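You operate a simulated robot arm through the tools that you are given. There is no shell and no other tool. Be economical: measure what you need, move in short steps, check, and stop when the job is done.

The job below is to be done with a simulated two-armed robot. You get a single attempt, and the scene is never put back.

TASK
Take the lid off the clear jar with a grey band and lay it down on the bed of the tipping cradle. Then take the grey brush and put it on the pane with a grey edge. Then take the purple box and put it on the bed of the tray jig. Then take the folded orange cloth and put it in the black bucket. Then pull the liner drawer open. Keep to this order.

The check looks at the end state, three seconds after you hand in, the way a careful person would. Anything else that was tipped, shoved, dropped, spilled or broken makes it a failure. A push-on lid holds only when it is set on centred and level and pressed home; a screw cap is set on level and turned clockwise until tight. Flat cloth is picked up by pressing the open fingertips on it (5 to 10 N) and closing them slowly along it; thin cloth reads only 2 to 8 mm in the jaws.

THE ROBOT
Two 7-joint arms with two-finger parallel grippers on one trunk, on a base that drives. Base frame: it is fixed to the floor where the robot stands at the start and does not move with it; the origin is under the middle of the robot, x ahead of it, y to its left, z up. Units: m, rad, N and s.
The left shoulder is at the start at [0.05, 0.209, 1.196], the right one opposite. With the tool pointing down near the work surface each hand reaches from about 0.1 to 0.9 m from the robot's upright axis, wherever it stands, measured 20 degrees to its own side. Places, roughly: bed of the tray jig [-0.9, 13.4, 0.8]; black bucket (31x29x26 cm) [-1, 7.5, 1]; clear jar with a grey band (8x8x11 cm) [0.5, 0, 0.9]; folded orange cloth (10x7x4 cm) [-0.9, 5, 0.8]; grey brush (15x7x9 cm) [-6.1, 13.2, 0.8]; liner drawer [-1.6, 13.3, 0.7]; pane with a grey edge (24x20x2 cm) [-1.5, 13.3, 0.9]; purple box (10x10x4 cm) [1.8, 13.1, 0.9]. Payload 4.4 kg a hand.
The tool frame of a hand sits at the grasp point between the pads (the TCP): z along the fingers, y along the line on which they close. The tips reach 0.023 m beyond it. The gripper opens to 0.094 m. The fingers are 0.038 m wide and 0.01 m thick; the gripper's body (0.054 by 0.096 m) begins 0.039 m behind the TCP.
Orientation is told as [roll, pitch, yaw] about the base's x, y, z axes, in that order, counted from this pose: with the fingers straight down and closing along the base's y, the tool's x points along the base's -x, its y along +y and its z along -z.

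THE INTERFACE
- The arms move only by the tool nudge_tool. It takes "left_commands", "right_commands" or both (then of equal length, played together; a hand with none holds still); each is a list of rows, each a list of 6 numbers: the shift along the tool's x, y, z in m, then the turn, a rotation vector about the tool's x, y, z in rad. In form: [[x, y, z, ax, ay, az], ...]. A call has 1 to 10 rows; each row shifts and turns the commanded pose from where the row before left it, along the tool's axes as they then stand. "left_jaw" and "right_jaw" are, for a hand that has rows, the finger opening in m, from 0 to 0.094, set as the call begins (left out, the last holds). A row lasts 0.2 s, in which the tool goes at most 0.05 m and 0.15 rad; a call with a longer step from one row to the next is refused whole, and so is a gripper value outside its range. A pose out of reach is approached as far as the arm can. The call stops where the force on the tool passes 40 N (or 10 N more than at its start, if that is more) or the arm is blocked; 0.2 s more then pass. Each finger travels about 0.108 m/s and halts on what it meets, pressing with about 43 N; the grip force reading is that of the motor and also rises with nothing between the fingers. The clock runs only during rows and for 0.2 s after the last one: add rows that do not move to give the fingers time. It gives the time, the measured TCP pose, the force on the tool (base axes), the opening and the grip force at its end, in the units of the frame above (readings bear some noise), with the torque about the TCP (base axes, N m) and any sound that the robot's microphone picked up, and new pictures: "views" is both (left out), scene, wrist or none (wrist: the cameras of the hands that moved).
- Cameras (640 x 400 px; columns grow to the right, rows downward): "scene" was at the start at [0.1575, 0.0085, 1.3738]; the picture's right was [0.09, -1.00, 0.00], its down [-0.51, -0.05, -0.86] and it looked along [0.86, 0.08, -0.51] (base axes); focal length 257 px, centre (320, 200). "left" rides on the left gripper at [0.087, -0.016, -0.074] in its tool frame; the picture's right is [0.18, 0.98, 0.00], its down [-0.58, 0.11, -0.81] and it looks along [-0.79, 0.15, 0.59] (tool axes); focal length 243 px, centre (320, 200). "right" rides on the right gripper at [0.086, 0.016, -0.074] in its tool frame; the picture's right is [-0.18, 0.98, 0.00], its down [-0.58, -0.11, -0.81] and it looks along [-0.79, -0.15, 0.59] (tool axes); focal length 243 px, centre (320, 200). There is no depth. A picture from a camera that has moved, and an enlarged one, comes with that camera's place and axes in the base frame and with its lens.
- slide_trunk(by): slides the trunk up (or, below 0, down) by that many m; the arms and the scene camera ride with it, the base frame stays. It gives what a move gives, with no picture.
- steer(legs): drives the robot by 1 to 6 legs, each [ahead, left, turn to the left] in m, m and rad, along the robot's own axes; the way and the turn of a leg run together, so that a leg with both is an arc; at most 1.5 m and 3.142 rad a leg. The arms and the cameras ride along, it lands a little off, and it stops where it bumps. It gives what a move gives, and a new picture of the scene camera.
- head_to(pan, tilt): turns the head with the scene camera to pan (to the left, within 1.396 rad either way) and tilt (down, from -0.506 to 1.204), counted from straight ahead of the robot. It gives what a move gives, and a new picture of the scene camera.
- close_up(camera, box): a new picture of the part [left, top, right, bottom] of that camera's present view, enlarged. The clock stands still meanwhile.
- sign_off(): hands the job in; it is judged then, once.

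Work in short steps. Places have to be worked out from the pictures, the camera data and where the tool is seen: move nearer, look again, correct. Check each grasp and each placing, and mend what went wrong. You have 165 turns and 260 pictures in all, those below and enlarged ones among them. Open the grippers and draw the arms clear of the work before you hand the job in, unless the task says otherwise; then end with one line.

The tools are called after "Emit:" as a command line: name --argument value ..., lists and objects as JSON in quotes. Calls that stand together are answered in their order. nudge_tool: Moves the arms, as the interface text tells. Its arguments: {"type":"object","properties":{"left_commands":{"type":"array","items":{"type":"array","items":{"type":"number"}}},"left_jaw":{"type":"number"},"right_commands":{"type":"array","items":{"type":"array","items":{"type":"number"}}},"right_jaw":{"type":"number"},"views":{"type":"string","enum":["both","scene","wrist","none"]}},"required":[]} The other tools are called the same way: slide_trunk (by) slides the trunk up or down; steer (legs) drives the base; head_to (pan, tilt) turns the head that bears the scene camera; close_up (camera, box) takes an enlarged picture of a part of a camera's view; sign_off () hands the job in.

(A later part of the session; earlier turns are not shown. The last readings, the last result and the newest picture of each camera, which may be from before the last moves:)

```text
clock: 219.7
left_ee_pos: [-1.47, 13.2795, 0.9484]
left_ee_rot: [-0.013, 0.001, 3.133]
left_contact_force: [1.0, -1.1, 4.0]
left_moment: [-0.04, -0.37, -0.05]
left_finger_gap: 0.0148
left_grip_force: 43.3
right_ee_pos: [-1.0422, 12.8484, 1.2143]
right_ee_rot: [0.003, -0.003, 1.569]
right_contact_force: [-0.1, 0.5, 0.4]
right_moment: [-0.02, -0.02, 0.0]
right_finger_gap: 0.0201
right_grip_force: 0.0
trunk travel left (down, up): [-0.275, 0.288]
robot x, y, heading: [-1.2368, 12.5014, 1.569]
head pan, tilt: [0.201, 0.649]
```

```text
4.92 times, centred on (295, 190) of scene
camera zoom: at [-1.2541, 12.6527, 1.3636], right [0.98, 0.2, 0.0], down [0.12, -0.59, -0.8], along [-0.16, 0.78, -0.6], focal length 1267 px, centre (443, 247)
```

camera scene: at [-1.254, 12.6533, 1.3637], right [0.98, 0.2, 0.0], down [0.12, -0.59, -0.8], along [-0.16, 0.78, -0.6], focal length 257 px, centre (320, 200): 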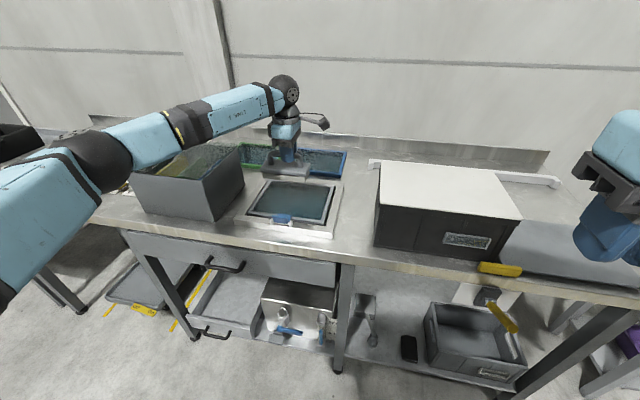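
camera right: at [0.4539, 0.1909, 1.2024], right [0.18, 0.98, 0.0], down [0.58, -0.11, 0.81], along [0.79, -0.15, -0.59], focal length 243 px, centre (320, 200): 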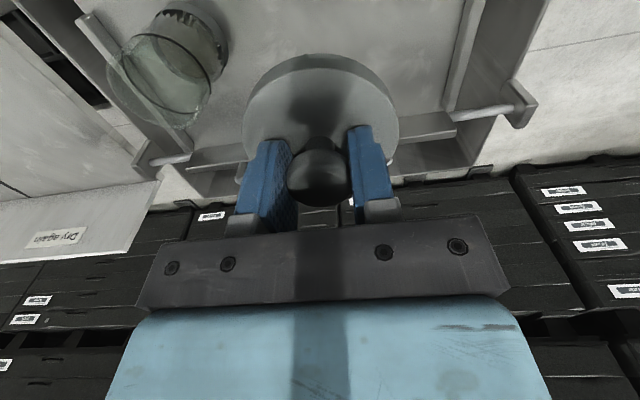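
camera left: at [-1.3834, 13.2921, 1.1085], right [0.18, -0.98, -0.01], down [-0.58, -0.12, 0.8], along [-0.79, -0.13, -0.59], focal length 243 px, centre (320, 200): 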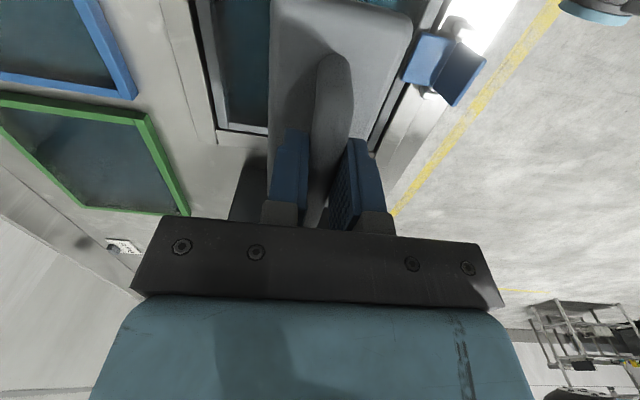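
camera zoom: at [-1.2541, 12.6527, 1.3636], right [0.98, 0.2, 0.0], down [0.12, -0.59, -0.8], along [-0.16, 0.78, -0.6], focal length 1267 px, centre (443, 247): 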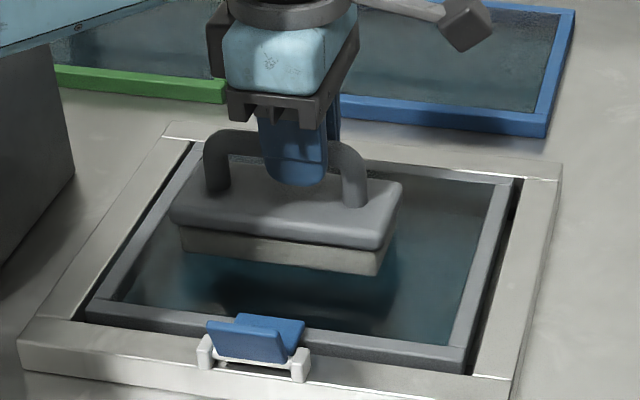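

Contact force is down to 4 N. I release and rise.

Emit:
nudge_tool --left_commands '[[0, 0, 0, 0, 0, 0], [0, 0, 0, 0, 0, 0], [0, 0, -0.02, 0, 0, 0], [0, 0, -0.04, 0, 0, 0], [0, 0, -0.05, 0, 0, 0], [0, 0, -0.05, 0, 0, 0], [0, 0, -0.05, 0, 0, 0], [0, 0, 0, 0, 0, 0]]' --left_jaw 0.045 --views "none"

Emit:
close_up --camera "scene" --box '[200, 120, 400, 245]'

```text
clock: 221.5
left_ee_pos: [-1.4703, 13.2798, 1.1599]
left_ee_rot: [-0.012, 0.002, 3.136]
left_contact_force: [-0.2, 0.3, -0.3]
left_moment: [-0.01, 0.0, -0.03]
left_finger_gap: 0.0451
left_grip_force: 0.2
right_ee_pos: [-1.0425, 12.8473, 1.2147]
right_ee_rot: [0.0, 0.0, 1.571]
right_contact_force: [-0.2, 0.2, -0.2]
right_moment: [0.02, 0.01, 0.0]
right_finger_gap: 0.0199
right_grip_force: 0.0
trunk travel left (down, up): [-0.275, 0.288]
robot x, y, heading: [-1.2382, 12.5026, 1.576]
head pan, tilt: [0.201, 0.649]
```

```text
3.20 times, centred on (300, 182) of scene
camera zoom: at [-1.2546, 12.6541, 1.3635], right [0.98, 0.2, 0.0], down [0.12, -0.59, -0.8], along [-0.16, 0.78, -0.61], focal length 824 px, centre (384, 256)
```

zoom: 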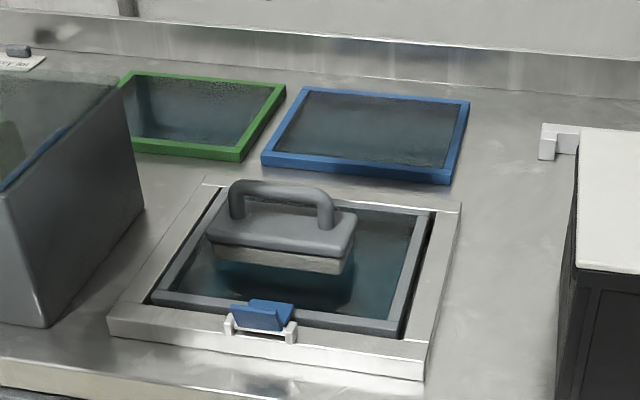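

The brush rests on the pane. I retract the left arm and take a look at the tray jig from here before leaving.

Emit:
nudge_tool --left_commands '[[0, 0.045, -0.01, 0, 0, 0], [0, 0.045, -0.01, 0, 0, 0], [0, 0.045, -0.01, 0, 0, 0], [0, 0.045, -0.01, 0, 0, 0], [0, 0.045, -0.01, 0, 0, 0], [0, 0.045, -0.01, 0, 0, 0], [0, 0.045, 0, 0, 0, 0], [0, 0.045, 0, 0, 0, 0], [0, 0.03, 0, 0, 0, 0], [0, 0, 0, 0, 0, 0]]' --left_jaw 0.02 --views "none"

Emit:
steer --legs '[[-0.5, 0, 0], [0, -0.6, 0]]'

Emit:
head_to --pan 0 --tilt 0.45

```text
clock: 223.7
left_ee_pos: [-1.4737, 12.8903, 1.2116]
left_ee_rot: [-0.015, 0.001, 3.134]
left_contact_force: [-0.2, -0.7, 0.0]
left_moment: [-0.02, 0.0, 0.01]
left_finger_gap: 0.0201
left_grip_force: 0.1
right_ee_pos: [-1.0419, 12.8478, 1.2129]
right_ee_rot: [0.001, -0.001, 1.57]
right_contact_force: [-0.5, 0.0, -0.1]
right_moment: [0.02, -0.03, 0.02]
right_finger_gap: 0.0199
right_grip_force: 0.0
trunk travel left (down, up): [-0.275, 0.288]
robot x, y, heading: [-1.2382, 12.5006, 1.564]
head pan, tilt: [0.201, 0.649]
```

```text
clock: 231.9
left_ee_pos: [-0.884, 12.3898, 1.2127]
left_ee_rot: [-0.013, 0.001, 3.14]
left_contact_force: [-0.3, 0.3, 0.6]
left_moment: [-0.02, 0.02, 0.01]
left_finger_gap: 0.0199
left_grip_force: 0.0
right_ee_pos: [-0.4511, 12.3487, 1.2142]
right_ee_rot: [0.001, -0.003, 1.578]
right_contact_force: [0.1, 0.2, -0.2]
right_moment: [0.02, 0.01, -0.04]
right_finger_gap: 0.0199
right_grip_force: 0.1
trunk travel left (down, up): [-0.275, 0.288]
robot x, y, heading: [-0.6478, 12.0018, 1.576]
head pan, tilt: [0.201, 0.649]
camera scene: at [-0.663, 12.1534, 1.3637], right [0.98, 0.2, 0.0], down [0.12, -0.59, -0.8], along [-0.16, 0.78, -0.6], focal length 257 px, centre (320, 200)
```

scene: 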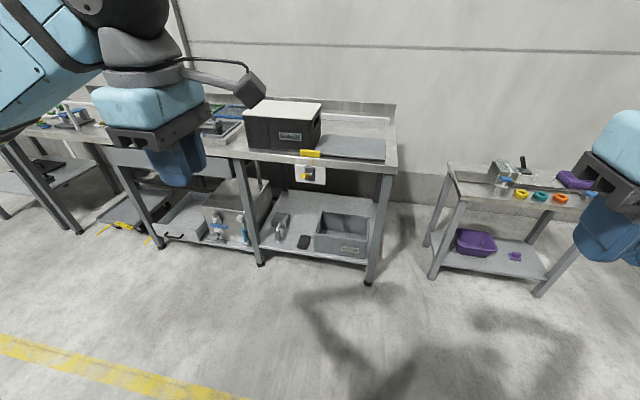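

```text
clock: 232.7
left_ee_pos: [-0.8851, 12.3898, 1.2127]
left_ee_rot: [-0.013, 0.001, 3.141]
left_contact_force: [0.6, -0.3, 0.5]
left_moment: [0.0, 0.02, 0.03]
left_finger_gap: 0.02
left_grip_force: 0.1
right_ee_pos: [-0.4515, 12.3488, 1.2146]
right_ee_rot: [0.002, -0.004, 1.577]
right_contact_force: [0.3, 0.5, -0.5]
right_moment: [0.02, 0.01, -0.01]
right_finger_gap: 0.02
right_grip_force: 0.1
trunk travel left (down, up): [-0.275, 0.288]
robot x, y, heading: [-0.6468, 11.9972, 1.578]
head pan, tilt: [0.0, 0.45]
camera scene: at [-0.6459, 12.1603, 1.3815], right [1.0, 0.01, 0.0], down [0.0, -0.44, -0.9], along [-0.01, 0.9, -0.44], focal length 257 px, centre (320, 200)
```

scene: 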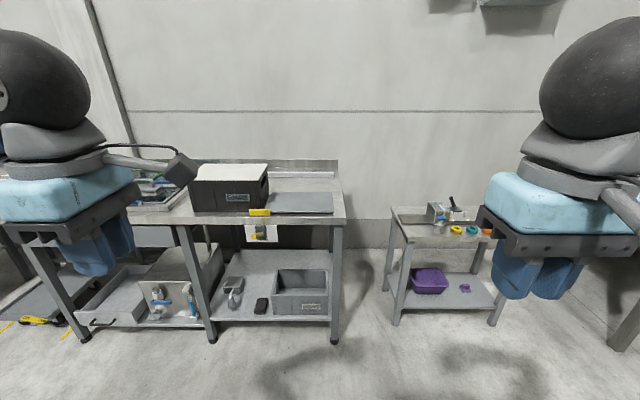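

The purple box's bench lies further along +x. The yellow pallet reaches y≈11.9, so I move to y≈12.4 and strafe right.

Emit:
steer --legs '[[0.4, 0, 0], [0, -1.3, 0]]'

Emit:
head_to --pan -0.5 --tilt 0.45

```text
clock: 246.3
left_ee_pos: [0.4118, 12.7925, 1.2128]
left_ee_rot: [-0.014, 0.003, 3.143]
left_contact_force: [0.2, -0.3, -0.1]
left_moment: [-0.03, 0.01, 0.05]
left_finger_gap: 0.02
left_grip_force: 0.1
right_ee_pos: [0.8437, 12.7528, 1.2137]
right_ee_rot: [0.001, -0.005, 1.578]
right_contact_force: [0.0, -0.7, 0.2]
right_moment: [-0.02, 0.02, 0.01]
right_finger_gap: 0.02
right_grip_force: 0.1
trunk travel left (down, up): [-0.275, 0.288]
robot x, y, heading: [0.6485, 12.403, 1.582]
head pan, tilt: [0.0, 0.45]
camera scene: at [0.6505, 12.5642, 1.3815], right [1.0, 0.01, 0.0], down [0.0, -0.44, -0.9], along [-0.01, 0.9, -0.44], focal length 257 px, centre (320, 200)
```

scene: 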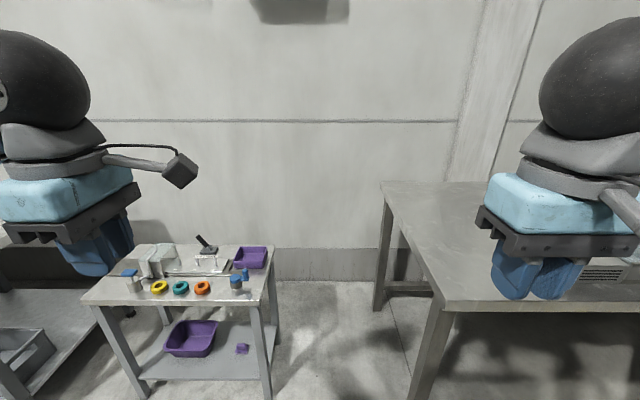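

```text
clock: 247.3
left_ee_pos: [0.411, 12.7931, 1.2117]
left_ee_rot: [-0.014, 0.003, 3.141]
left_contact_force: [0.2, 0.4, 1.2]
left_moment: [0.0, 0.0, 0.0]
left_finger_gap: 0.0198
left_grip_force: 0.0
right_ee_pos: [0.8448, 12.7547, 1.2139]
right_ee_rot: [0.001, -0.004, 1.577]
right_contact_force: [0.1, 0.6, -0.2]
right_moment: [-0.02, 0.04, -0.01]
right_finger_gap: 0.0201
right_grip_force: 0.0
trunk travel left (down, up): [-0.275, 0.288]
robot x, y, heading: [0.6528, 12.4052, 1.575]
head pan, tilt: [-0.499, 0.45]
camera scene: at [0.6944, 12.5533, 1.3815], right [0.88, -0.47, 0.0], down [-0.21, -0.38, -0.9], along [0.43, 0.79, -0.44], focal length 257 px, centre (320, 200)
```

scene: 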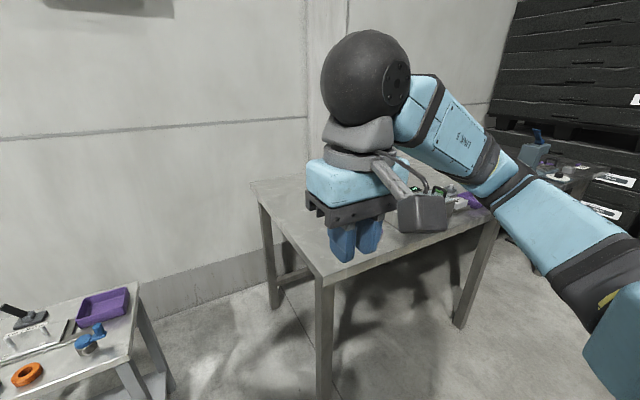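

A table starts at x≈0.96, and purple shows beyond the arm. I strafe right 0.9 m.

Emit:
steer --legs '[[0, -0.9, 0]]'

Emit:
head_to --pan 0 --tilt 0.6

```text
clock: 255.6
left_ee_pos: [1.3258, 12.7986, 1.2122]
left_ee_rot: [-0.013, 0.003, 3.141]
left_contact_force: [0.2, -0.5, -0.4]
left_moment: [-0.01, -0.02, -0.04]
left_finger_gap: 0.0204
left_grip_force: 0.1
right_ee_pos: [1.7578, 12.7596, 1.2149]
right_ee_rot: [0.001, -0.004, 1.577]
right_contact_force: [-0.3, 0.5, 0.0]
right_moment: [-0.03, -0.04, -0.01]
right_finger_gap: 0.02
right_grip_force: 0.0
trunk travel left (down, up): [-0.275, 0.288]
robot x, y, heading: [1.5634, 12.4086, 1.568]
head pan, tilt: [-0.499, 0.45]
camera scene: at [1.608, 12.5587, 1.3815], right [0.88, -0.47, 0.0], down [-0.21, -0.38, -0.9], along [0.43, 0.79, -0.44], focal length 257 px, centre (320, 200)
```

scene: 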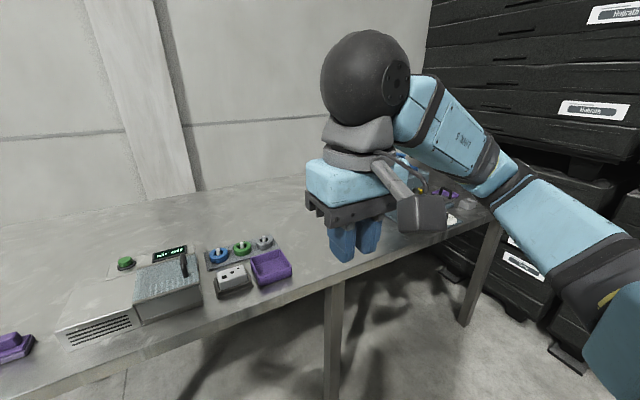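

```text
clock: 256.6
left_ee_pos: [1.3256, 12.799, 1.212]
left_ee_rot: [-0.013, 0.001, 3.142]
left_contact_force: [-0.7, 0.2, 1.0]
left_moment: [0.03, 0.0, -0.01]
left_finger_gap: 0.02
left_grip_force: 0.1
right_ee_pos: [1.7583, 12.7589, 1.2145]
right_ee_rot: [0.002, -0.003, 1.577]
right_contact_force: [-0.9, 0.2, 0.3]
right_moment: [0.02, 0.01, 0.0]
right_finger_gap: 0.0199
right_grip_force: 0.0
trunk travel left (down, up): [-0.275, 0.288]
robot x, y, heading: [1.5645, 12.4091, 1.579]
head pan, tilt: [0.0, 0.6]
camera scene: at [1.564, 12.5662, 1.368], right [1.0, 0.01, 0.0], down [0.0, -0.56, -0.83], along [0.0, 0.83, -0.56], focal length 257 px, centre (320, 200)
```

scene: 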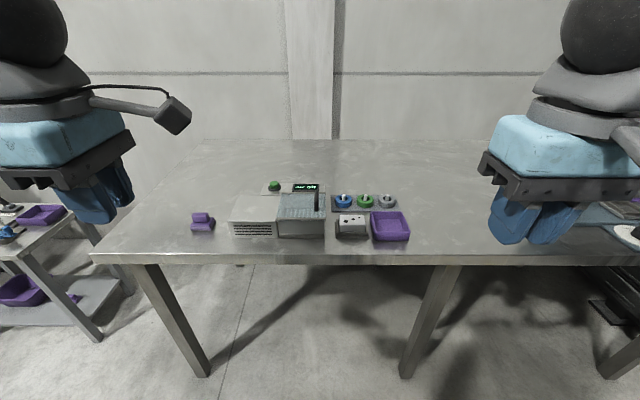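

The purple box is at about [1.78, 13.15]. I enlarge it.

Emit:
close_up --camera "scene" --box '[320, 180, 440, 255]'

```text
5.33 times, centred on (380, 218) of scene
camera zoom: at [1.564, 12.5662, 1.368], right [1.0, 0.01, 0.0], down [0.0, -0.56, -0.83], along [0.0, 0.83, -0.56], focal length 1373 px, centre (0, 107)
```

zoom: 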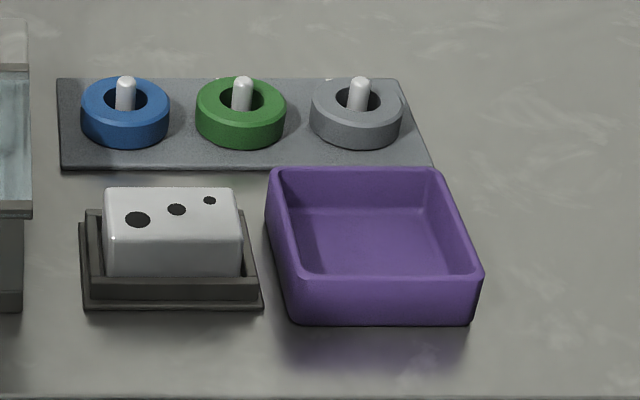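

The open box spans about x 1.713–1.817, y 13.11–13.205, rim z≈0.895. At 10 cm it's too wide to span, so I will grip its right wall with the right hand; moving above it.

Emit:
nudge_tool --right_commands '[[-0.049, -0.006, 0, 0, 0, 0], [-0.049, -0.006, 0, 0, 0, 0], [-0.049, -0.006, 0, 0, 0, 0], [-0.049, -0.006, 0, 0, 0, 0], [-0.049, -0.007, 0, 0, 0, 0], [-0.049, -0.007, 0, 0, 0, 0], [-0.049, -0.007, 0, 0, 0, 0], [-0.049, -0.007, 0, 0, 0, 0], [0, 0, 0.05, 0, 0, 0], [0, 0, 0.05, 0, 0, 0]]' --right_jaw 0.05 --views "none"

Emit:
nudge_tool --right_commands '[[0, 0, 0.04, 0, 0, 0], [0, 0, 0.04, 0, 0, 0], [0, 0, 0, 0, 0, 0]]'

```text
clock: 258.8
left_ee_pos: [1.3249, 12.7994, 1.2125]
left_ee_rot: [-0.015, 0.002, 3.14]
left_contact_force: [0.3, -0.1, 0.0]
left_moment: [-0.02, -0.01, 0.04]
left_finger_gap: 0.0199
left_grip_force: 0.0
right_ee_pos: [1.8088, 13.1516, 1.1137]
right_ee_rot: [0.002, -0.002, 1.578]
right_contact_force: [0.3, -0.1, -0.3]
right_moment: [0.01, -0.01, -0.03]
right_finger_gap: 0.05
right_grip_force: 0.1
trunk travel left (down, up): [-0.275, 0.288]
robot x, y, heading: [1.5632, 12.4108, 1.573]
head pan, tilt: [0.0, 0.6]
```

```text
clock: 259.6
left_ee_pos: [1.3253, 12.7986, 1.2119]
left_ee_rot: [-0.014, 0.002, 3.14]
left_contact_force: [-0.6, -0.3, 0.3]
left_moment: [-0.01, -0.01, 0.04]
left_finger_gap: 0.0202
left_grip_force: 0.1
right_ee_pos: [1.8099, 13.15, 1.0344]
right_ee_rot: [0.001, -0.003, 1.577]
right_contact_force: [-0.3, 0.0, 0.2]
right_moment: [-0.03, 0.02, -0.03]
right_finger_gap: 0.0499
right_grip_force: 0.1
trunk travel left (down, up): [-0.275, 0.288]
robot x, y, heading: [1.5638, 12.412, 1.577]
head pan, tilt: [0.0, 0.6]
camera scene: at [1.5638, 12.5658, 1.368], right [1.0, 0.01, 0.0], down [0.0, -0.56, -0.83], along [0.0, 0.83, -0.56], focal length 257 px, centre (320, 200)
camera right: at [1.7939, 13.0641, 1.1087], right [-0.98, 0.18, 0.0], down [0.11, 0.58, 0.81], along [0.14, 0.8, -0.59], focal length 243 px, centre (320, 200)
```

scene: 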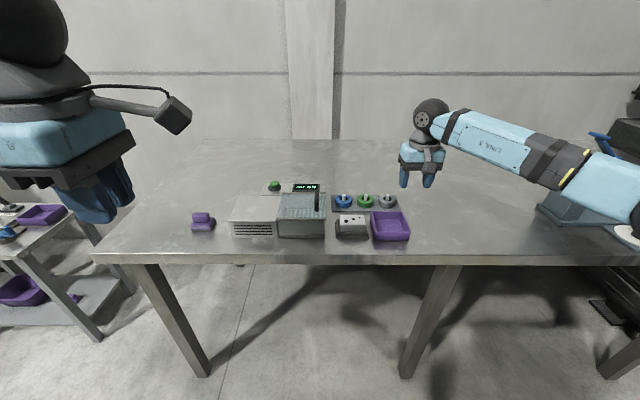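
right: 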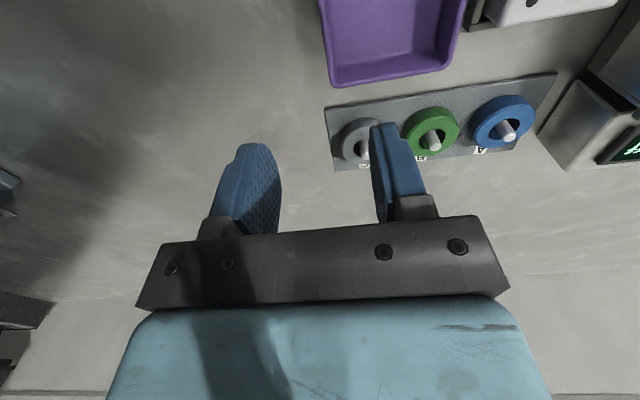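

Estimates put the right wall at x≈1.80, rim z≈0.91. I adjust and lower 35 mm for a closer view.

Emit:
nudge_tool --right_commands '[[0.015, 0.01, 0.0, 0, 0, 0], [0, 0, 0.035, 0, 0, 0], [0, 0, 0.01, 0, 0, 0], [0, 0, 0, 0, 0, 0]]' --views "wrist"

Emit:
close_up --camera "scene" --box '[340, 150, 460, 255]'

```text
clock: 260.6
left_ee_pos: [1.325, 12.7974, 1.2128]
left_ee_rot: [-0.014, 0.002, 3.142]
left_contact_force: [-1.0, 0.4, 0.0]
left_moment: [0.01, 0.0, -0.02]
left_finger_gap: 0.02
left_grip_force: 0.2
right_ee_pos: [1.7991, 13.1357, 0.9899]
right_ee_rot: [0.002, -0.002, 1.577]
right_contact_force: [0.3, 0.5, 0.0]
right_moment: [0.01, 0.0, -0.02]
right_finger_gap: 0.0499
right_grip_force: 0.1
trunk travel left (down, up): [-0.275, 0.288]
robot x, y, heading: [1.5644, 12.4148, 1.576]
head pan, tilt: [0.0, 0.6]
camera right: at [1.7837, 13.0497, 1.0638], right [-0.98, 0.18, 0.0], down [0.11, 0.58, 0.81], along [0.14, 0.79, -0.59], focal length 243 px, centre (320, 200)
```

right: 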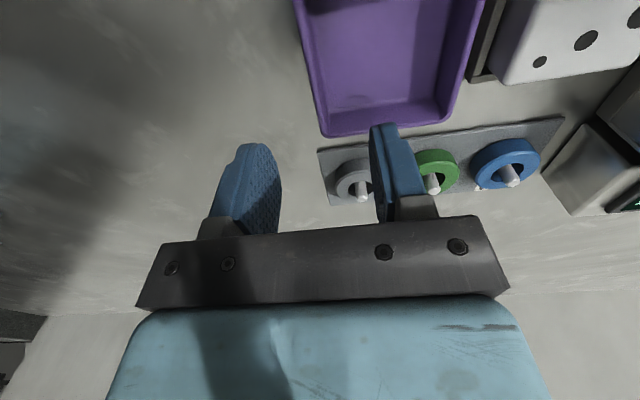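

```text
3.81 times, centred on (400, 202) of scene
camera zoom: at [1.564, 12.5664, 1.3679], right [1.0, 0.01, 0.0], down [0.0, -0.57, -0.82], along [0.0, 0.82, -0.57], focal length 981 px, centre (15, 190)
```

zoom: 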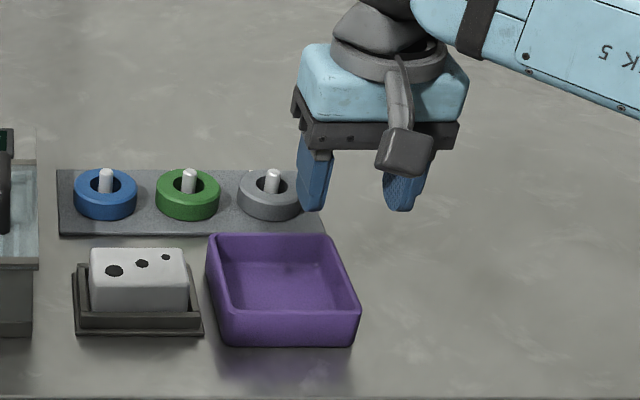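

Two wrist views agree: rim z≈0.903, back-right corner [1.801, 13.175]. I descend to z≈0.90 with the fingers astride the right wall.

Emit:
nudge_tool --right_commands '[[0.01, 0.001, 0.03, 0, 0, 0], [0, 0, 0.03, 0, 0, 0], [0, 0, 0.02, 0, 0, 0], [0, 0, 0.01, 0, 0, 0], [0, 0, 0, 0, 0, 0]]' --views "wrist"

Emit:
close_up --camera "scene" --box '[340, 150, 460, 255]'

```text
clock: 261.8
left_ee_pos: [1.3239, 12.7946, 1.2145]
left_ee_rot: [-0.018, 0.001, 3.141]
left_contact_force: [0.2, 0.7, 0.3]
left_moment: [0.0, 0.0, -0.01]
left_finger_gap: 0.0199
left_grip_force: 0.0
right_ee_pos: [1.7962, 13.1261, 0.9078]
right_ee_rot: [0.003, -0.011, 1.577]
right_contact_force: [2.8, 4.8, 34.8]
right_moment: [-0.44, 0.93, -0.15]
right_finger_gap: 0.0489
right_grip_force: 0.0
trunk travel left (down, up): [-0.275, 0.288]
robot x, y, heading: [1.5638, 12.409, 1.577]
head pan, tilt: [0.0, 0.6]
camera right: at [1.7808, 13.0396, 0.9814], right [-0.98, 0.18, 0.01], down [0.11, 0.57, 0.81], along [0.14, 0.8, -0.58], focal length 243 px, centre (320, 200)
```

right: 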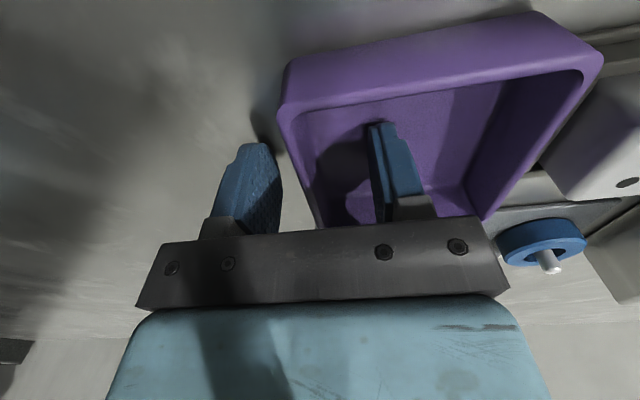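

```text
3.81 times, centred on (400, 202) of scene
camera zoom: at [1.5631, 12.5624, 1.369], right [1.0, 0.01, 0.0], down [0.0, -0.56, -0.83], along [0.0, 0.83, -0.56], focal length 981 px, centre (15, 190)
```

zoom: 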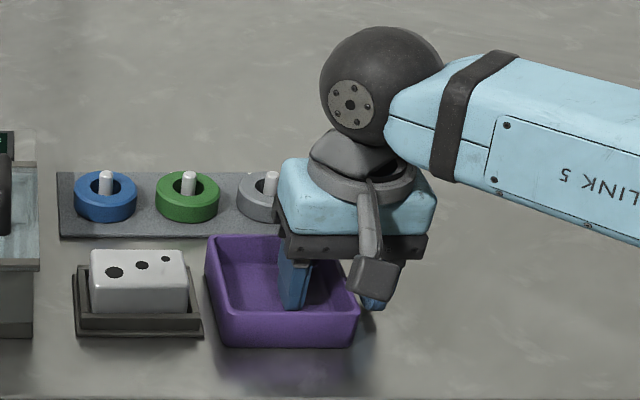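

The inner finger has met the box floor at 35 N. I raise 13 mm and then close on the wall.

Emit:
nudge_tool --right_commands '[[0, 0, -0.008, 0, 0, 0], [0, 0, -0.005, 0, 0, 0], [0, 0, 0, 0, 0, 0]]' --views "none"

Emit:
nudge_tool --right_commands '[[0, 0, 0, 0, 0, 0], [0, 0, 0, 0, 0, 0], [0, 0, 0, 0, 0, 0]]' --right_jaw 0.0 --views "wrist"

```text
clock: 262.6
left_ee_pos: [1.3259, 12.7983, 1.2121]
left_ee_rot: [-0.014, 0.002, 3.142]
left_contact_force: [-0.2, 0.3, -0.7]
left_moment: [0.01, -0.04, -0.03]
left_finger_gap: 0.0199
left_grip_force: 0.0
right_ee_pos: [1.7956, 13.1254, 0.9122]
right_ee_rot: [-0.001, 0.0, 1.577]
right_contact_force: [0.0, 0.8, 0.6]
right_moment: [0.0, 0.01, 0.01]
right_finger_gap: 0.0502
right_grip_force: 0.1
trunk travel left (down, up): [-0.275, 0.288]
robot x, y, heading: [1.5622, 12.4075, 1.575]
head pan, tilt: [0.0, 0.6]
```

```text
clock: 263.4
left_ee_pos: [1.3245, 12.7989, 1.2125]
left_ee_rot: [-0.015, 0.002, 3.142]
left_contact_force: [-1.0, 0.2, -0.7]
left_moment: [-0.01, -0.01, 0.01]
left_finger_gap: 0.0201
left_grip_force: 0.0
right_ee_pos: [1.7971, 13.1271, 0.9145]
right_ee_rot: [0.001, 0.0, 1.577]
right_contact_force: [-0.3, 0.1, 0.6]
right_moment: [0.04, -0.06, -0.02]
right_finger_gap: 0.0042
right_grip_force: 43.1
trunk travel left (down, up): [-0.275, 0.288]
robot x, y, heading: [1.565, 12.4133, 1.576]
head pan, tilt: [0.0, 0.6]
camera right: at [1.7815, 13.0401, 0.9879], right [-0.98, 0.18, 0.0], down [0.11, 0.58, 0.81], along [0.14, 0.8, -0.59], focal length 243 px, centre (320, 200)
```

right: 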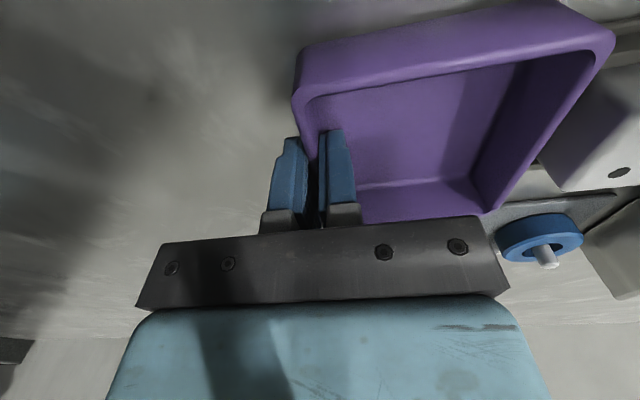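

The wall is held (4 mm). I lift 5 cm and check how the box hangs.

Emit:
nudge_tool --right_commands '[[0, 0, -0.01, 0, 0, 0], [0, 0, -0.02, 0, 0, 0], [0, 0, -0.02, 0, 0, 0], [0, 0, 0, 0, 0, 0]]' --views "wrist"

Emit:
close_up --camera "scene" --box '[340, 130, 460, 255]'

```text
clock: 264.4
left_ee_pos: [1.3248, 12.7993, 1.2122]
left_ee_rot: [-0.014, 0.002, 3.142]
left_contact_force: [0.0, -0.3, 0.7]
left_moment: [0.04, 0.02, 0.02]
left_finger_gap: 0.0198
left_grip_force: 0.1
right_ee_pos: [1.7961, 13.1269, 0.9643]
right_ee_rot: [0.002, -0.003, 1.577]
right_contact_force: [-0.2, 0.4, -0.8]
right_moment: [-0.01, -0.05, 0.0]
right_finger_gap: 0.0044
right_grip_force: 42.9
trunk travel left (down, up): [-0.275, 0.288]
robot x, y, heading: [1.564, 12.4135, 1.576]
head pan, tilt: [0.0, 0.6]
camera right: at [1.7814, 13.0403, 1.038], right [-0.98, 0.18, 0.0], down [0.11, 0.58, 0.81], along [0.14, 0.8, -0.59], focal length 243 px, centre (320, 200)
```

right: 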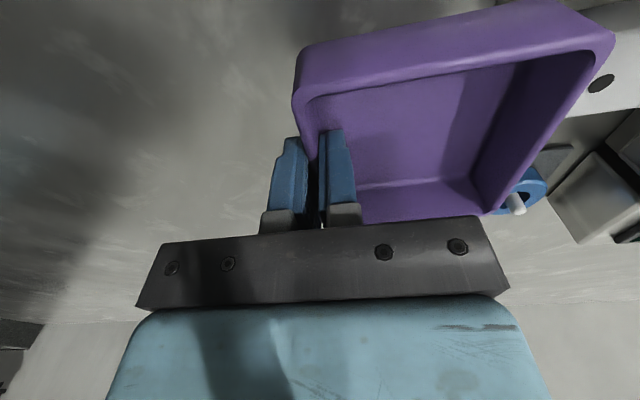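

```text
3.20 times, centred on (400, 192) of scene
camera zoom: at [1.5641, 12.5665, 1.3679], right [1.0, 0.01, 0.0], down [0.0, -0.57, -0.82], along [0.0, 0.82, -0.57], focal length 824 px, centre (64, 224)
```

zoom: 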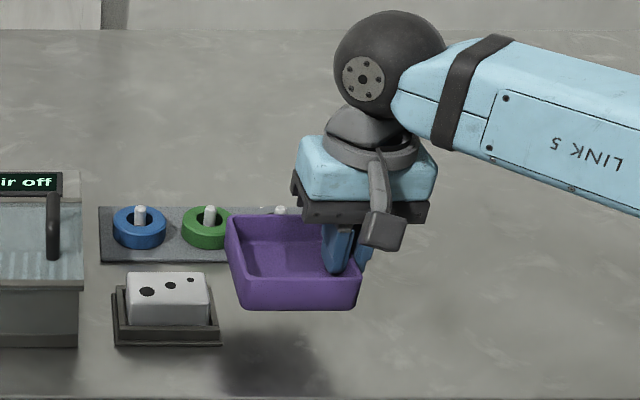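

It hangs level. I raise it and retract the arm, then strafe back left to the jig.

Emit:
nudge_tool --right_commands '[[0, 0, -0.045, 0, 0, 0], [0, 0, -0.045, 0, 0, 0], [0, 0, -0.045, 0, 0, 0], [0, 0, -0.045, 0, 0, 0], [0.04, 0, -0.02, 0, 0, 0], [0.045, 0, 0, 0, 0, 0], [0.045, 0, 0, 0, 0, 0], [0.045, 0, 0, 0, 0, 0], [0.045, 0, 0, 0, 0, 0], [0.045, 0, 0, 0, 0, 0]]' --views "none"

Emit:
steer --legs '[[0, 1.3, 0], [0, 1.15, 0]]'

Emit:
head_to --pan 0.1 --tilt 0.6

```text
clock: 266.6
left_ee_pos: [1.3251, 12.7979, 1.2131]
left_ee_rot: [-0.016, 0.001, 3.141]
left_contact_force: [-0.2, -0.7, -0.2]
left_moment: [0.02, 0.01, 0.01]
left_finger_gap: 0.02
left_grip_force: 0.0
right_ee_pos: [1.8011, 12.8606, 1.1629]
right_ee_rot: [0.001, -0.004, 1.577]
right_contact_force: [0.0, -0.3, -1.1]
right_moment: [0.05, -0.03, -0.02]
right_finger_gap: 0.0045
right_grip_force: 42.6
trunk travel left (down, up): [-0.275, 0.288]
robot x, y, heading: [1.5657, 12.4092, 1.575]
head pan, tilt: [0.0, 0.6]
```

```text
clock: 288.5
left_ee_pos: [-1.1511, 12.8465, 1.2123]
left_ee_rot: [-0.014, 0.001, 3.104]
left_contact_force: [0.2, 0.4, -0.8]
left_moment: [-0.01, 0.03, -0.02]
left_finger_gap: 0.0199
left_grip_force: 0.0
right_ee_pos: [-0.6727, 12.8926, 1.1613]
right_ee_rot: [0.001, -0.005, 1.544]
right_contact_force: [0.3, -0.4, -0.8]
right_moment: [0.0, -0.09, 0.03]
right_finger_gap: 0.0045
right_grip_force: 43.0
trunk travel left (down, up): [-0.275, 0.288]
robot x, y, heading: [-0.9251, 12.4485, 1.545]
head pan, tilt: [0.0, 0.6]
camera scene: at [-0.9204, 12.6052, 1.3679], right [1.0, -0.03, 0.0], down [-0.02, -0.56, -0.83], along [0.02, 0.82, -0.56], focal length 257 px, centre (320, 200)
```

scene: 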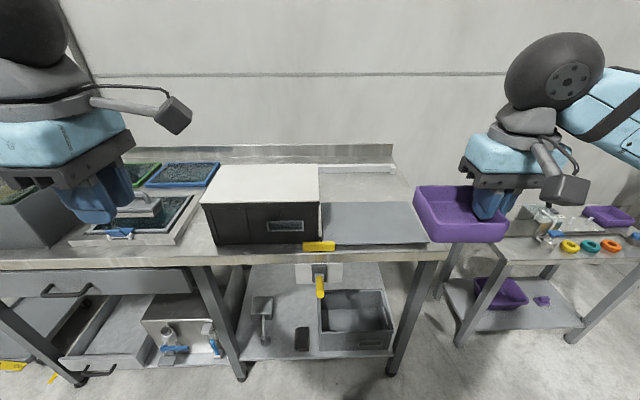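

```text
clock: 289.1
left_ee_pos: [-1.1511, 12.8461, 1.2123]
left_ee_rot: [-0.014, 0.004, 3.108]
left_contact_force: [-0.1, 0.1, 0.6]
left_moment: [-0.02, -0.01, -0.01]
left_finger_gap: 0.02
left_grip_force: 0.0
right_ee_pos: [-0.6738, 12.8927, 1.1613]
right_ee_rot: [0.001, -0.002, 1.542]
right_contact_force: [-0.1, 0.6, -1.6]
right_moment: [-0.03, -0.03, 0.01]
right_finger_gap: 0.0045
right_grip_force: 42.5
trunk travel left (down, up): [-0.275, 0.288]
robot x, y, heading: [-0.9267, 12.4514, 1.542]
head pan, tilt: [0.099, 0.6]
camera scene: at [-0.9292, 12.605, 1.3679], right [1.0, 0.07, 0.0], down [0.04, -0.56, -0.83], along [-0.06, 0.82, -0.56], focal length 257 px, centre (320, 200)
```

scene: 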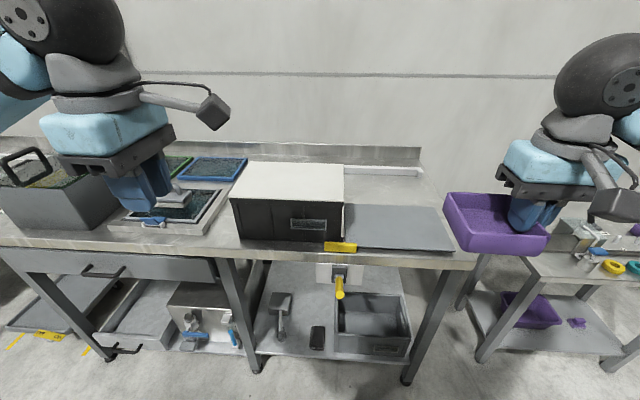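

I need to understand the tray jig. I enlarge it.

Emit:
close_up --camera "scene" --box '[220, 130, 480, 310]'

Emit:
close_up --camera "scene" --box '[270, 200, 390, 310]'

```text
2.22 times, centred on (350, 220) of scene
camera zoom: at [-0.9292, 12.605, 1.3679], right [1.0, 0.07, 0.0], down [0.04, -0.56, -0.83], along [-0.06, 0.82, -0.56], focal length 572 px, centre (253, 156)
```

zoom: 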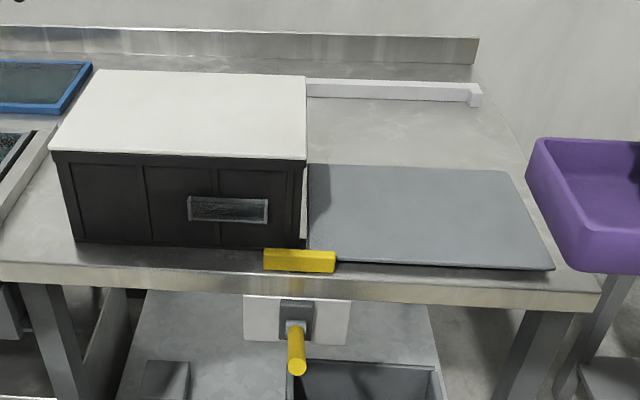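

```text
3.64 times, centred on (330, 255) of scene
camera zoom: at [-0.9292, 12.605, 1.3679], right [1.0, 0.07, 0.0], down [0.04, -0.56, -0.83], along [-0.06, 0.82, -0.56], focal length 936 px, centre (284, 0)
```

zoom: 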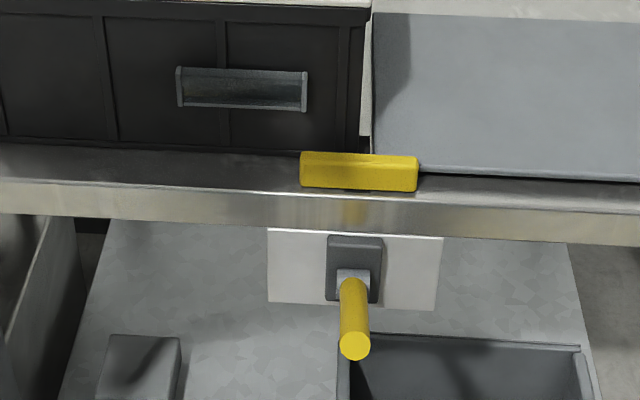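

The yellow block and knob are centred on x≈-0.9, and the white rail behind spans x -1.23 to -0.6. I raise the trunk for a steeper view to tell the bed from loose things.

Emit:
slide_trunk --by 0.28

Emit:
head_to --pan -0.05 --tilt 0.75

Emit:
close_up --camera "scene" --box '[180, 90, 460, 265]'

```text
clock: 292.0
left_ee_pos: [-1.1511, 12.8455, 1.491]
left_ee_rot: [-0.015, 0.002, 3.106]
left_contact_force: [1.0, -0.1, 0.3]
left_moment: [0.01, 0.01, 0.01]
left_finger_gap: 0.0202
left_grip_force: 0.0
right_ee_pos: [-0.674, 12.893, 1.4424]
right_ee_rot: [0.002, -0.003, 1.543]
right_contact_force: [-0.1, 0.3, -0.6]
right_moment: [0.0, -0.05, -0.02]
right_finger_gap: 0.0044
right_grip_force: 43.2
trunk travel left (down, up): [-0.555, 0.008]
robot x, y, heading: [-0.9241, 12.4486, 1.544]
head pan, tilt: [0.099, 0.6]
```

```text
clock: 292.7
left_ee_pos: [-1.1506, 12.8453, 1.4934]
left_ee_rot: [-0.015, 0.002, 3.108]
left_contact_force: [0.1, -0.3, -0.6]
left_moment: [-0.04, 0.01, -0.01]
left_finger_gap: 0.02
left_grip_force: 0.1
right_ee_pos: [-0.6741, 12.8932, 1.4415]
right_ee_rot: [0.001, -0.003, 1.542]
right_contact_force: [0.4, 0.0, -0.8]
right_moment: [-0.02, -0.07, -0.01]
right_finger_gap: 0.0041
right_grip_force: 42.7
trunk travel left (down, up): [-0.555, 0.008]
robot x, y, heading: [-0.9242, 12.4503, 1.545]
head pan, tilt: [-0.051, 0.75]
camera scene: at [-0.9164, 12.5996, 1.6351], right [1.0, -0.08, 0.0], down [-0.05, -0.68, -0.73], along [0.06, 0.73, -0.68], focal length 257 px, centre (320, 200)
```

scene: 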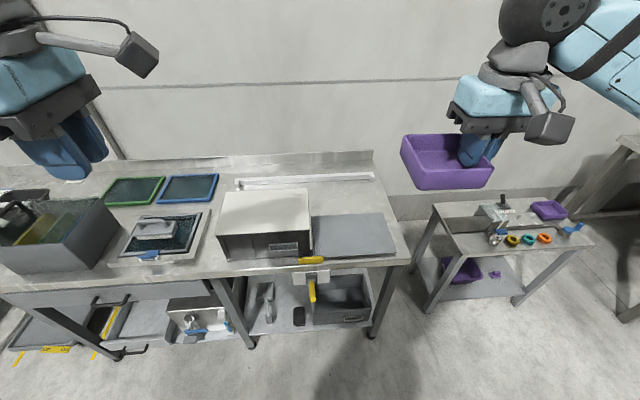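

```text
2.29 times, centred on (320, 178) of scene
camera zoom: at [-0.9164, 12.5996, 1.6351], right [1.0, -0.08, 0.0], down [-0.05, -0.68, -0.73], along [0.06, 0.73, -0.68], focal length 588 px, centre (320, 251)
```

zoom: 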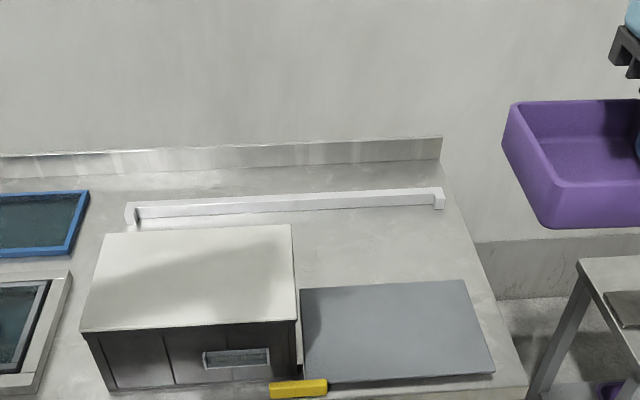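

The crate and the grey plate fill x -1.21…-0.59 symmetrically about the jig's centre. I enlarge details to see what is fixed.

Emit:
close_up --camera "scene" --box '[280, 225, 360, 275]'

Emit:
close_up --camera "scene" --box '[290, 160, 420, 241]'

Emit:
close_up --camera "right" --box '[0, 0, 640, 400]'

```text
8.00 times, centred on (320, 250) of scene
camera zoom: at [-0.9164, 12.5996, 1.6351], right [1.0, -0.08, 0.0], down [-0.05, -0.68, -0.73], along [0.06, 0.73, -0.68], focal length 2060 px, centre (320, -200)
```

zoom: 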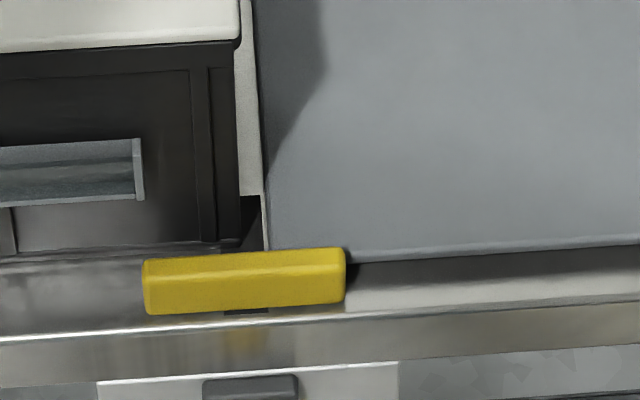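

```text
4.92 times, centred on (355, 200) of scene
camera zoom: at [-0.9164, 12.5996, 1.6351], right [1.0, -0.08, 0.0], down [-0.05, -0.68, -0.73], along [0.06, 0.73, -0.68], focal length 1267 px, centre (148, 198)
```

zoom: 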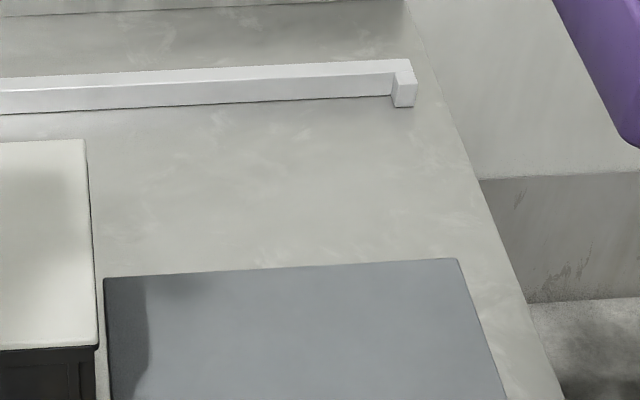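

```text
1.00 times, centred on (320, 200) of right (not enlarged: the box is as wide or as high as the picture)
camera zoom: at [-0.6914, 12.8069, 1.5161], right [-0.98, 0.21, 0.0], down [0.13, 0.58, 0.81], along [0.17, 0.79, -0.59], focal length 243 px, centre (320, 200)
```

zoom: 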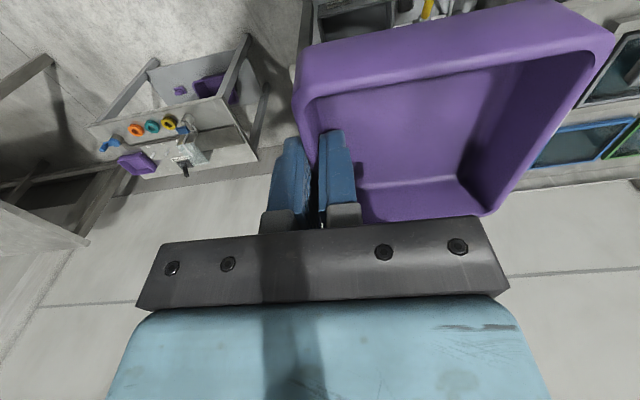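

A light strip shows between the crate and the plate. I step 0.55 m to the right and look back at the jig from the side.

Emit:
slide_trunk --by -0.28

Emit:
steer --legs '[[0.03, -0.55, 0.03]]'

Emit:
head_to --pan 0.6 --tilt 0.6

Emit:
close_up --camera "scene" --box '[200, 120, 480, 295]'

```text
clock: 295.5
left_ee_pos: [-1.1518, 12.8462, 1.2117]
left_ee_rot: [-0.013, 0.004, 3.107]
left_contact_force: [0.7, -0.6, 0.3]
left_moment: [0.0, -0.02, 0.02]
left_finger_gap: 0.0199
left_grip_force: 0.0
right_ee_pos: [-0.6749, 12.8932, 1.1618]
right_ee_rot: [0.001, -0.004, 1.542]
right_contact_force: [-0.7, 0.3, -1.5]
right_moment: [0.01, -0.07, 0.04]
right_finger_gap: 0.0043
right_grip_force: 43.7
trunk travel left (down, up): [-0.275, 0.288]
robot x, y, heading: [-0.9262, 12.4471, 1.543]
head pan, tilt: [-0.051, 0.75]
```

```text
clock: 300.8
left_ee_pos: [-0.605, 12.8598, 1.2133]
left_ee_rot: [-0.014, 0.003, 3.122]
left_contact_force: [0.3, 0.3, 0.0]
left_moment: [0.05, 0.01, -0.01]
left_finger_gap: 0.0199
left_grip_force: 0.1
right_ee_pos: [-0.1284, 12.9155, 1.1626]
right_ee_rot: [0.0, -0.003, 1.559]
right_contact_force: [0.6, 0.6, -0.9]
right_moment: [-0.02, -0.05, -0.03]
right_finger_gap: 0.0042
right_grip_force: 43.2
trunk travel left (down, up): [-0.275, 0.288]
robot x, y, heading: [-0.3713, 12.4667, 1.56]
head pan, tilt: [-0.051, 0.75]
camera scene: at [-0.3671, 12.6186, 1.3551], right [1.0, -0.06, 0.0], down [-0.04, -0.68, -0.73], along [0.05, 0.73, -0.68], focal length 257 px, centre (320, 200)
```

scene: 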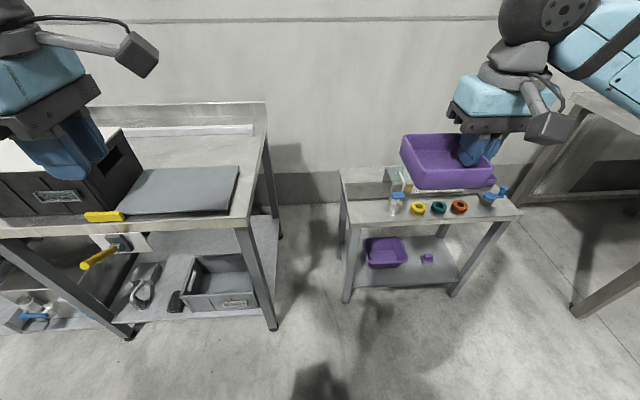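

```text
clock: 301.9
left_ee_pos: [-0.6062, 12.8614, 1.2127]
left_ee_rot: [-0.013, 0.002, 3.121]
left_contact_force: [-0.6, -0.1, 0.6]
left_moment: [0.01, -0.01, -0.03]
left_finger_gap: 0.0203
left_grip_force: 0.1
right_ee_pos: [-0.1287, 12.9161, 1.1616]
right_ee_rot: [0.002, -0.006, 1.56]
right_contact_force: [-0.3, 1.2, -1.9]
right_moment: [0.0, -0.07, 0.02]
right_finger_gap: 0.0044
right_grip_force: 42.5
trunk travel left (down, up): [-0.275, 0.288]
robot x, y, heading: [-0.3733, 12.4649, 1.557]
head pan, tilt: [0.6, 0.6]
camera scene: at [-0.4213, 12.6094, 1.3679], right [0.83, 0.55, 0.0], down [0.31, -0.47, -0.82], along [-0.46, 0.69, -0.57], focal length 257 px, centre (320, 200)
```

scene: 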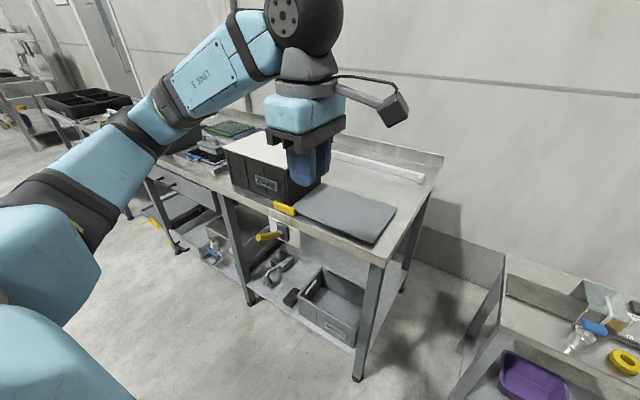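

```text
2.29 times, centred on (340, 208) of scene
camera zoom: at [-0.4213, 12.6094, 1.3679], right [0.83, 0.55, 0.0], down [0.31, -0.47, -0.82], along [-0.46, 0.69, -0.57], focal length 588 px, centre (274, 183)
```

zoom: 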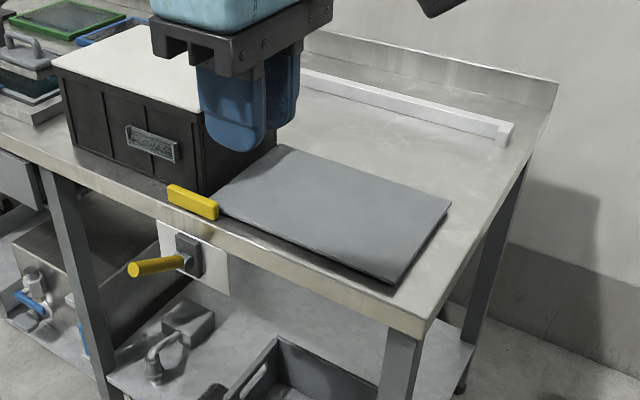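

The left gripper blocks the crate's right side. I pull that hand back and look again.

Emit:
nudge_tool --left_commands '[[-0.04, 0.02, -0.02, 0, 0, 0], [-0.04, 0.02, -0.02, 0, 0, 0], [-0.04, 0.02, -0.02, 0, 0, 0], [0, 0.02, -0.04, 0, 0, 0], [0, 0.02, -0.04, 0, 0, 0]]' --views "none"

Emit:
close_up --camera "scene" --box '[220, 120, 420, 245]'

```text
clock: 303.1
left_ee_pos: [-0.7261, 12.76, 1.3492]
left_ee_rot: [-0.014, 0.002, 3.121]
left_contact_force: [0.4, -1.6, 0.2]
left_moment: [0.07, 0.0, 0.01]
left_finger_gap: 0.02
left_grip_force: 0.1
right_ee_pos: [-0.1295, 12.9144, 1.1623]
right_ee_rot: [0.001, -0.003, 1.561]
right_contact_force: [0.2, -1.0, -1.6]
right_moment: [0.02, -0.04, -0.01]
right_finger_gap: 0.0043
right_grip_force: 43.0
trunk travel left (down, up): [-0.275, 0.288]
robot x, y, heading: [-0.3752, 12.4692, 1.562]
head pan, tilt: [0.6, 0.6]
```

```text
3.20 times, centred on (320, 182) of scene
camera zoom: at [-0.4209, 12.6075, 1.3682], right [0.83, 0.56, 0.0], down [0.31, -0.47, -0.83], along [-0.46, 0.69, -0.56], focal length 824 px, centre (320, 256)
```

zoom: 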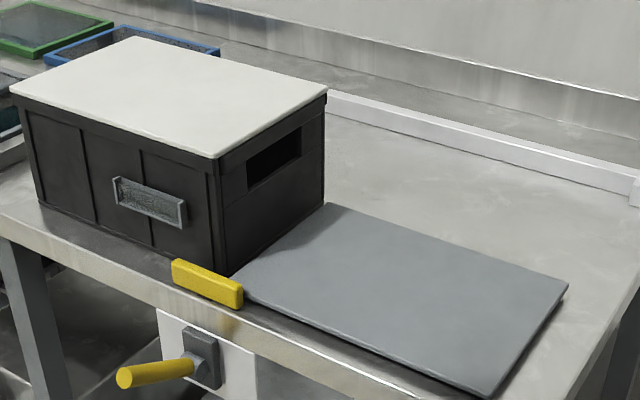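

It's a loose crate and a board beside it. The told bed centre [-0.9, 13.4, 0.8] fits the steel jig top between the back fence (y≈13.58) and the yellow front clamp, so I will set the box on the free steel behind the board, at about [-0.74, 13.455]. I must get close, so I check the base's front clearance by looking down.

Emit:
head_to --pan 0.0 --tilt 1.2

```text
clock: 304.1
left_ee_pos: [-0.7261, 12.7634, 1.3485]
left_ee_rot: [-0.01, 0.001, 3.123]
left_contact_force: [0.5, -0.2, -0.5]
left_moment: [-0.01, -0.01, -0.02]
left_finger_gap: 0.02
left_grip_force: 0.0
right_ee_pos: [-0.1292, 12.9162, 1.1627]
right_ee_rot: [0.001, -0.005, 1.558]
right_contact_force: [-0.3, 0.4, -0.9]
right_moment: [0.0, -0.06, 0.0]
right_finger_gap: 0.0045
right_grip_force: 42.7
trunk travel left (down, up): [-0.275, 0.288]
robot x, y, heading: [-0.3783, 12.4687, 1.559]
head pan, tilt: [0.0, 1.201]
camera scene: at [-0.3717, 12.5916, 1.3234], right [1.0, -0.01, 0.0], down [-0.01, -0.93, -0.36], along [0.0, 0.36, -0.93], focal length 257 px, centre (320, 200)
```

scene: 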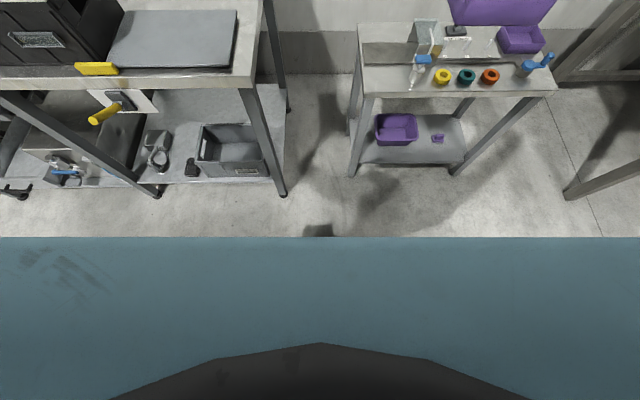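

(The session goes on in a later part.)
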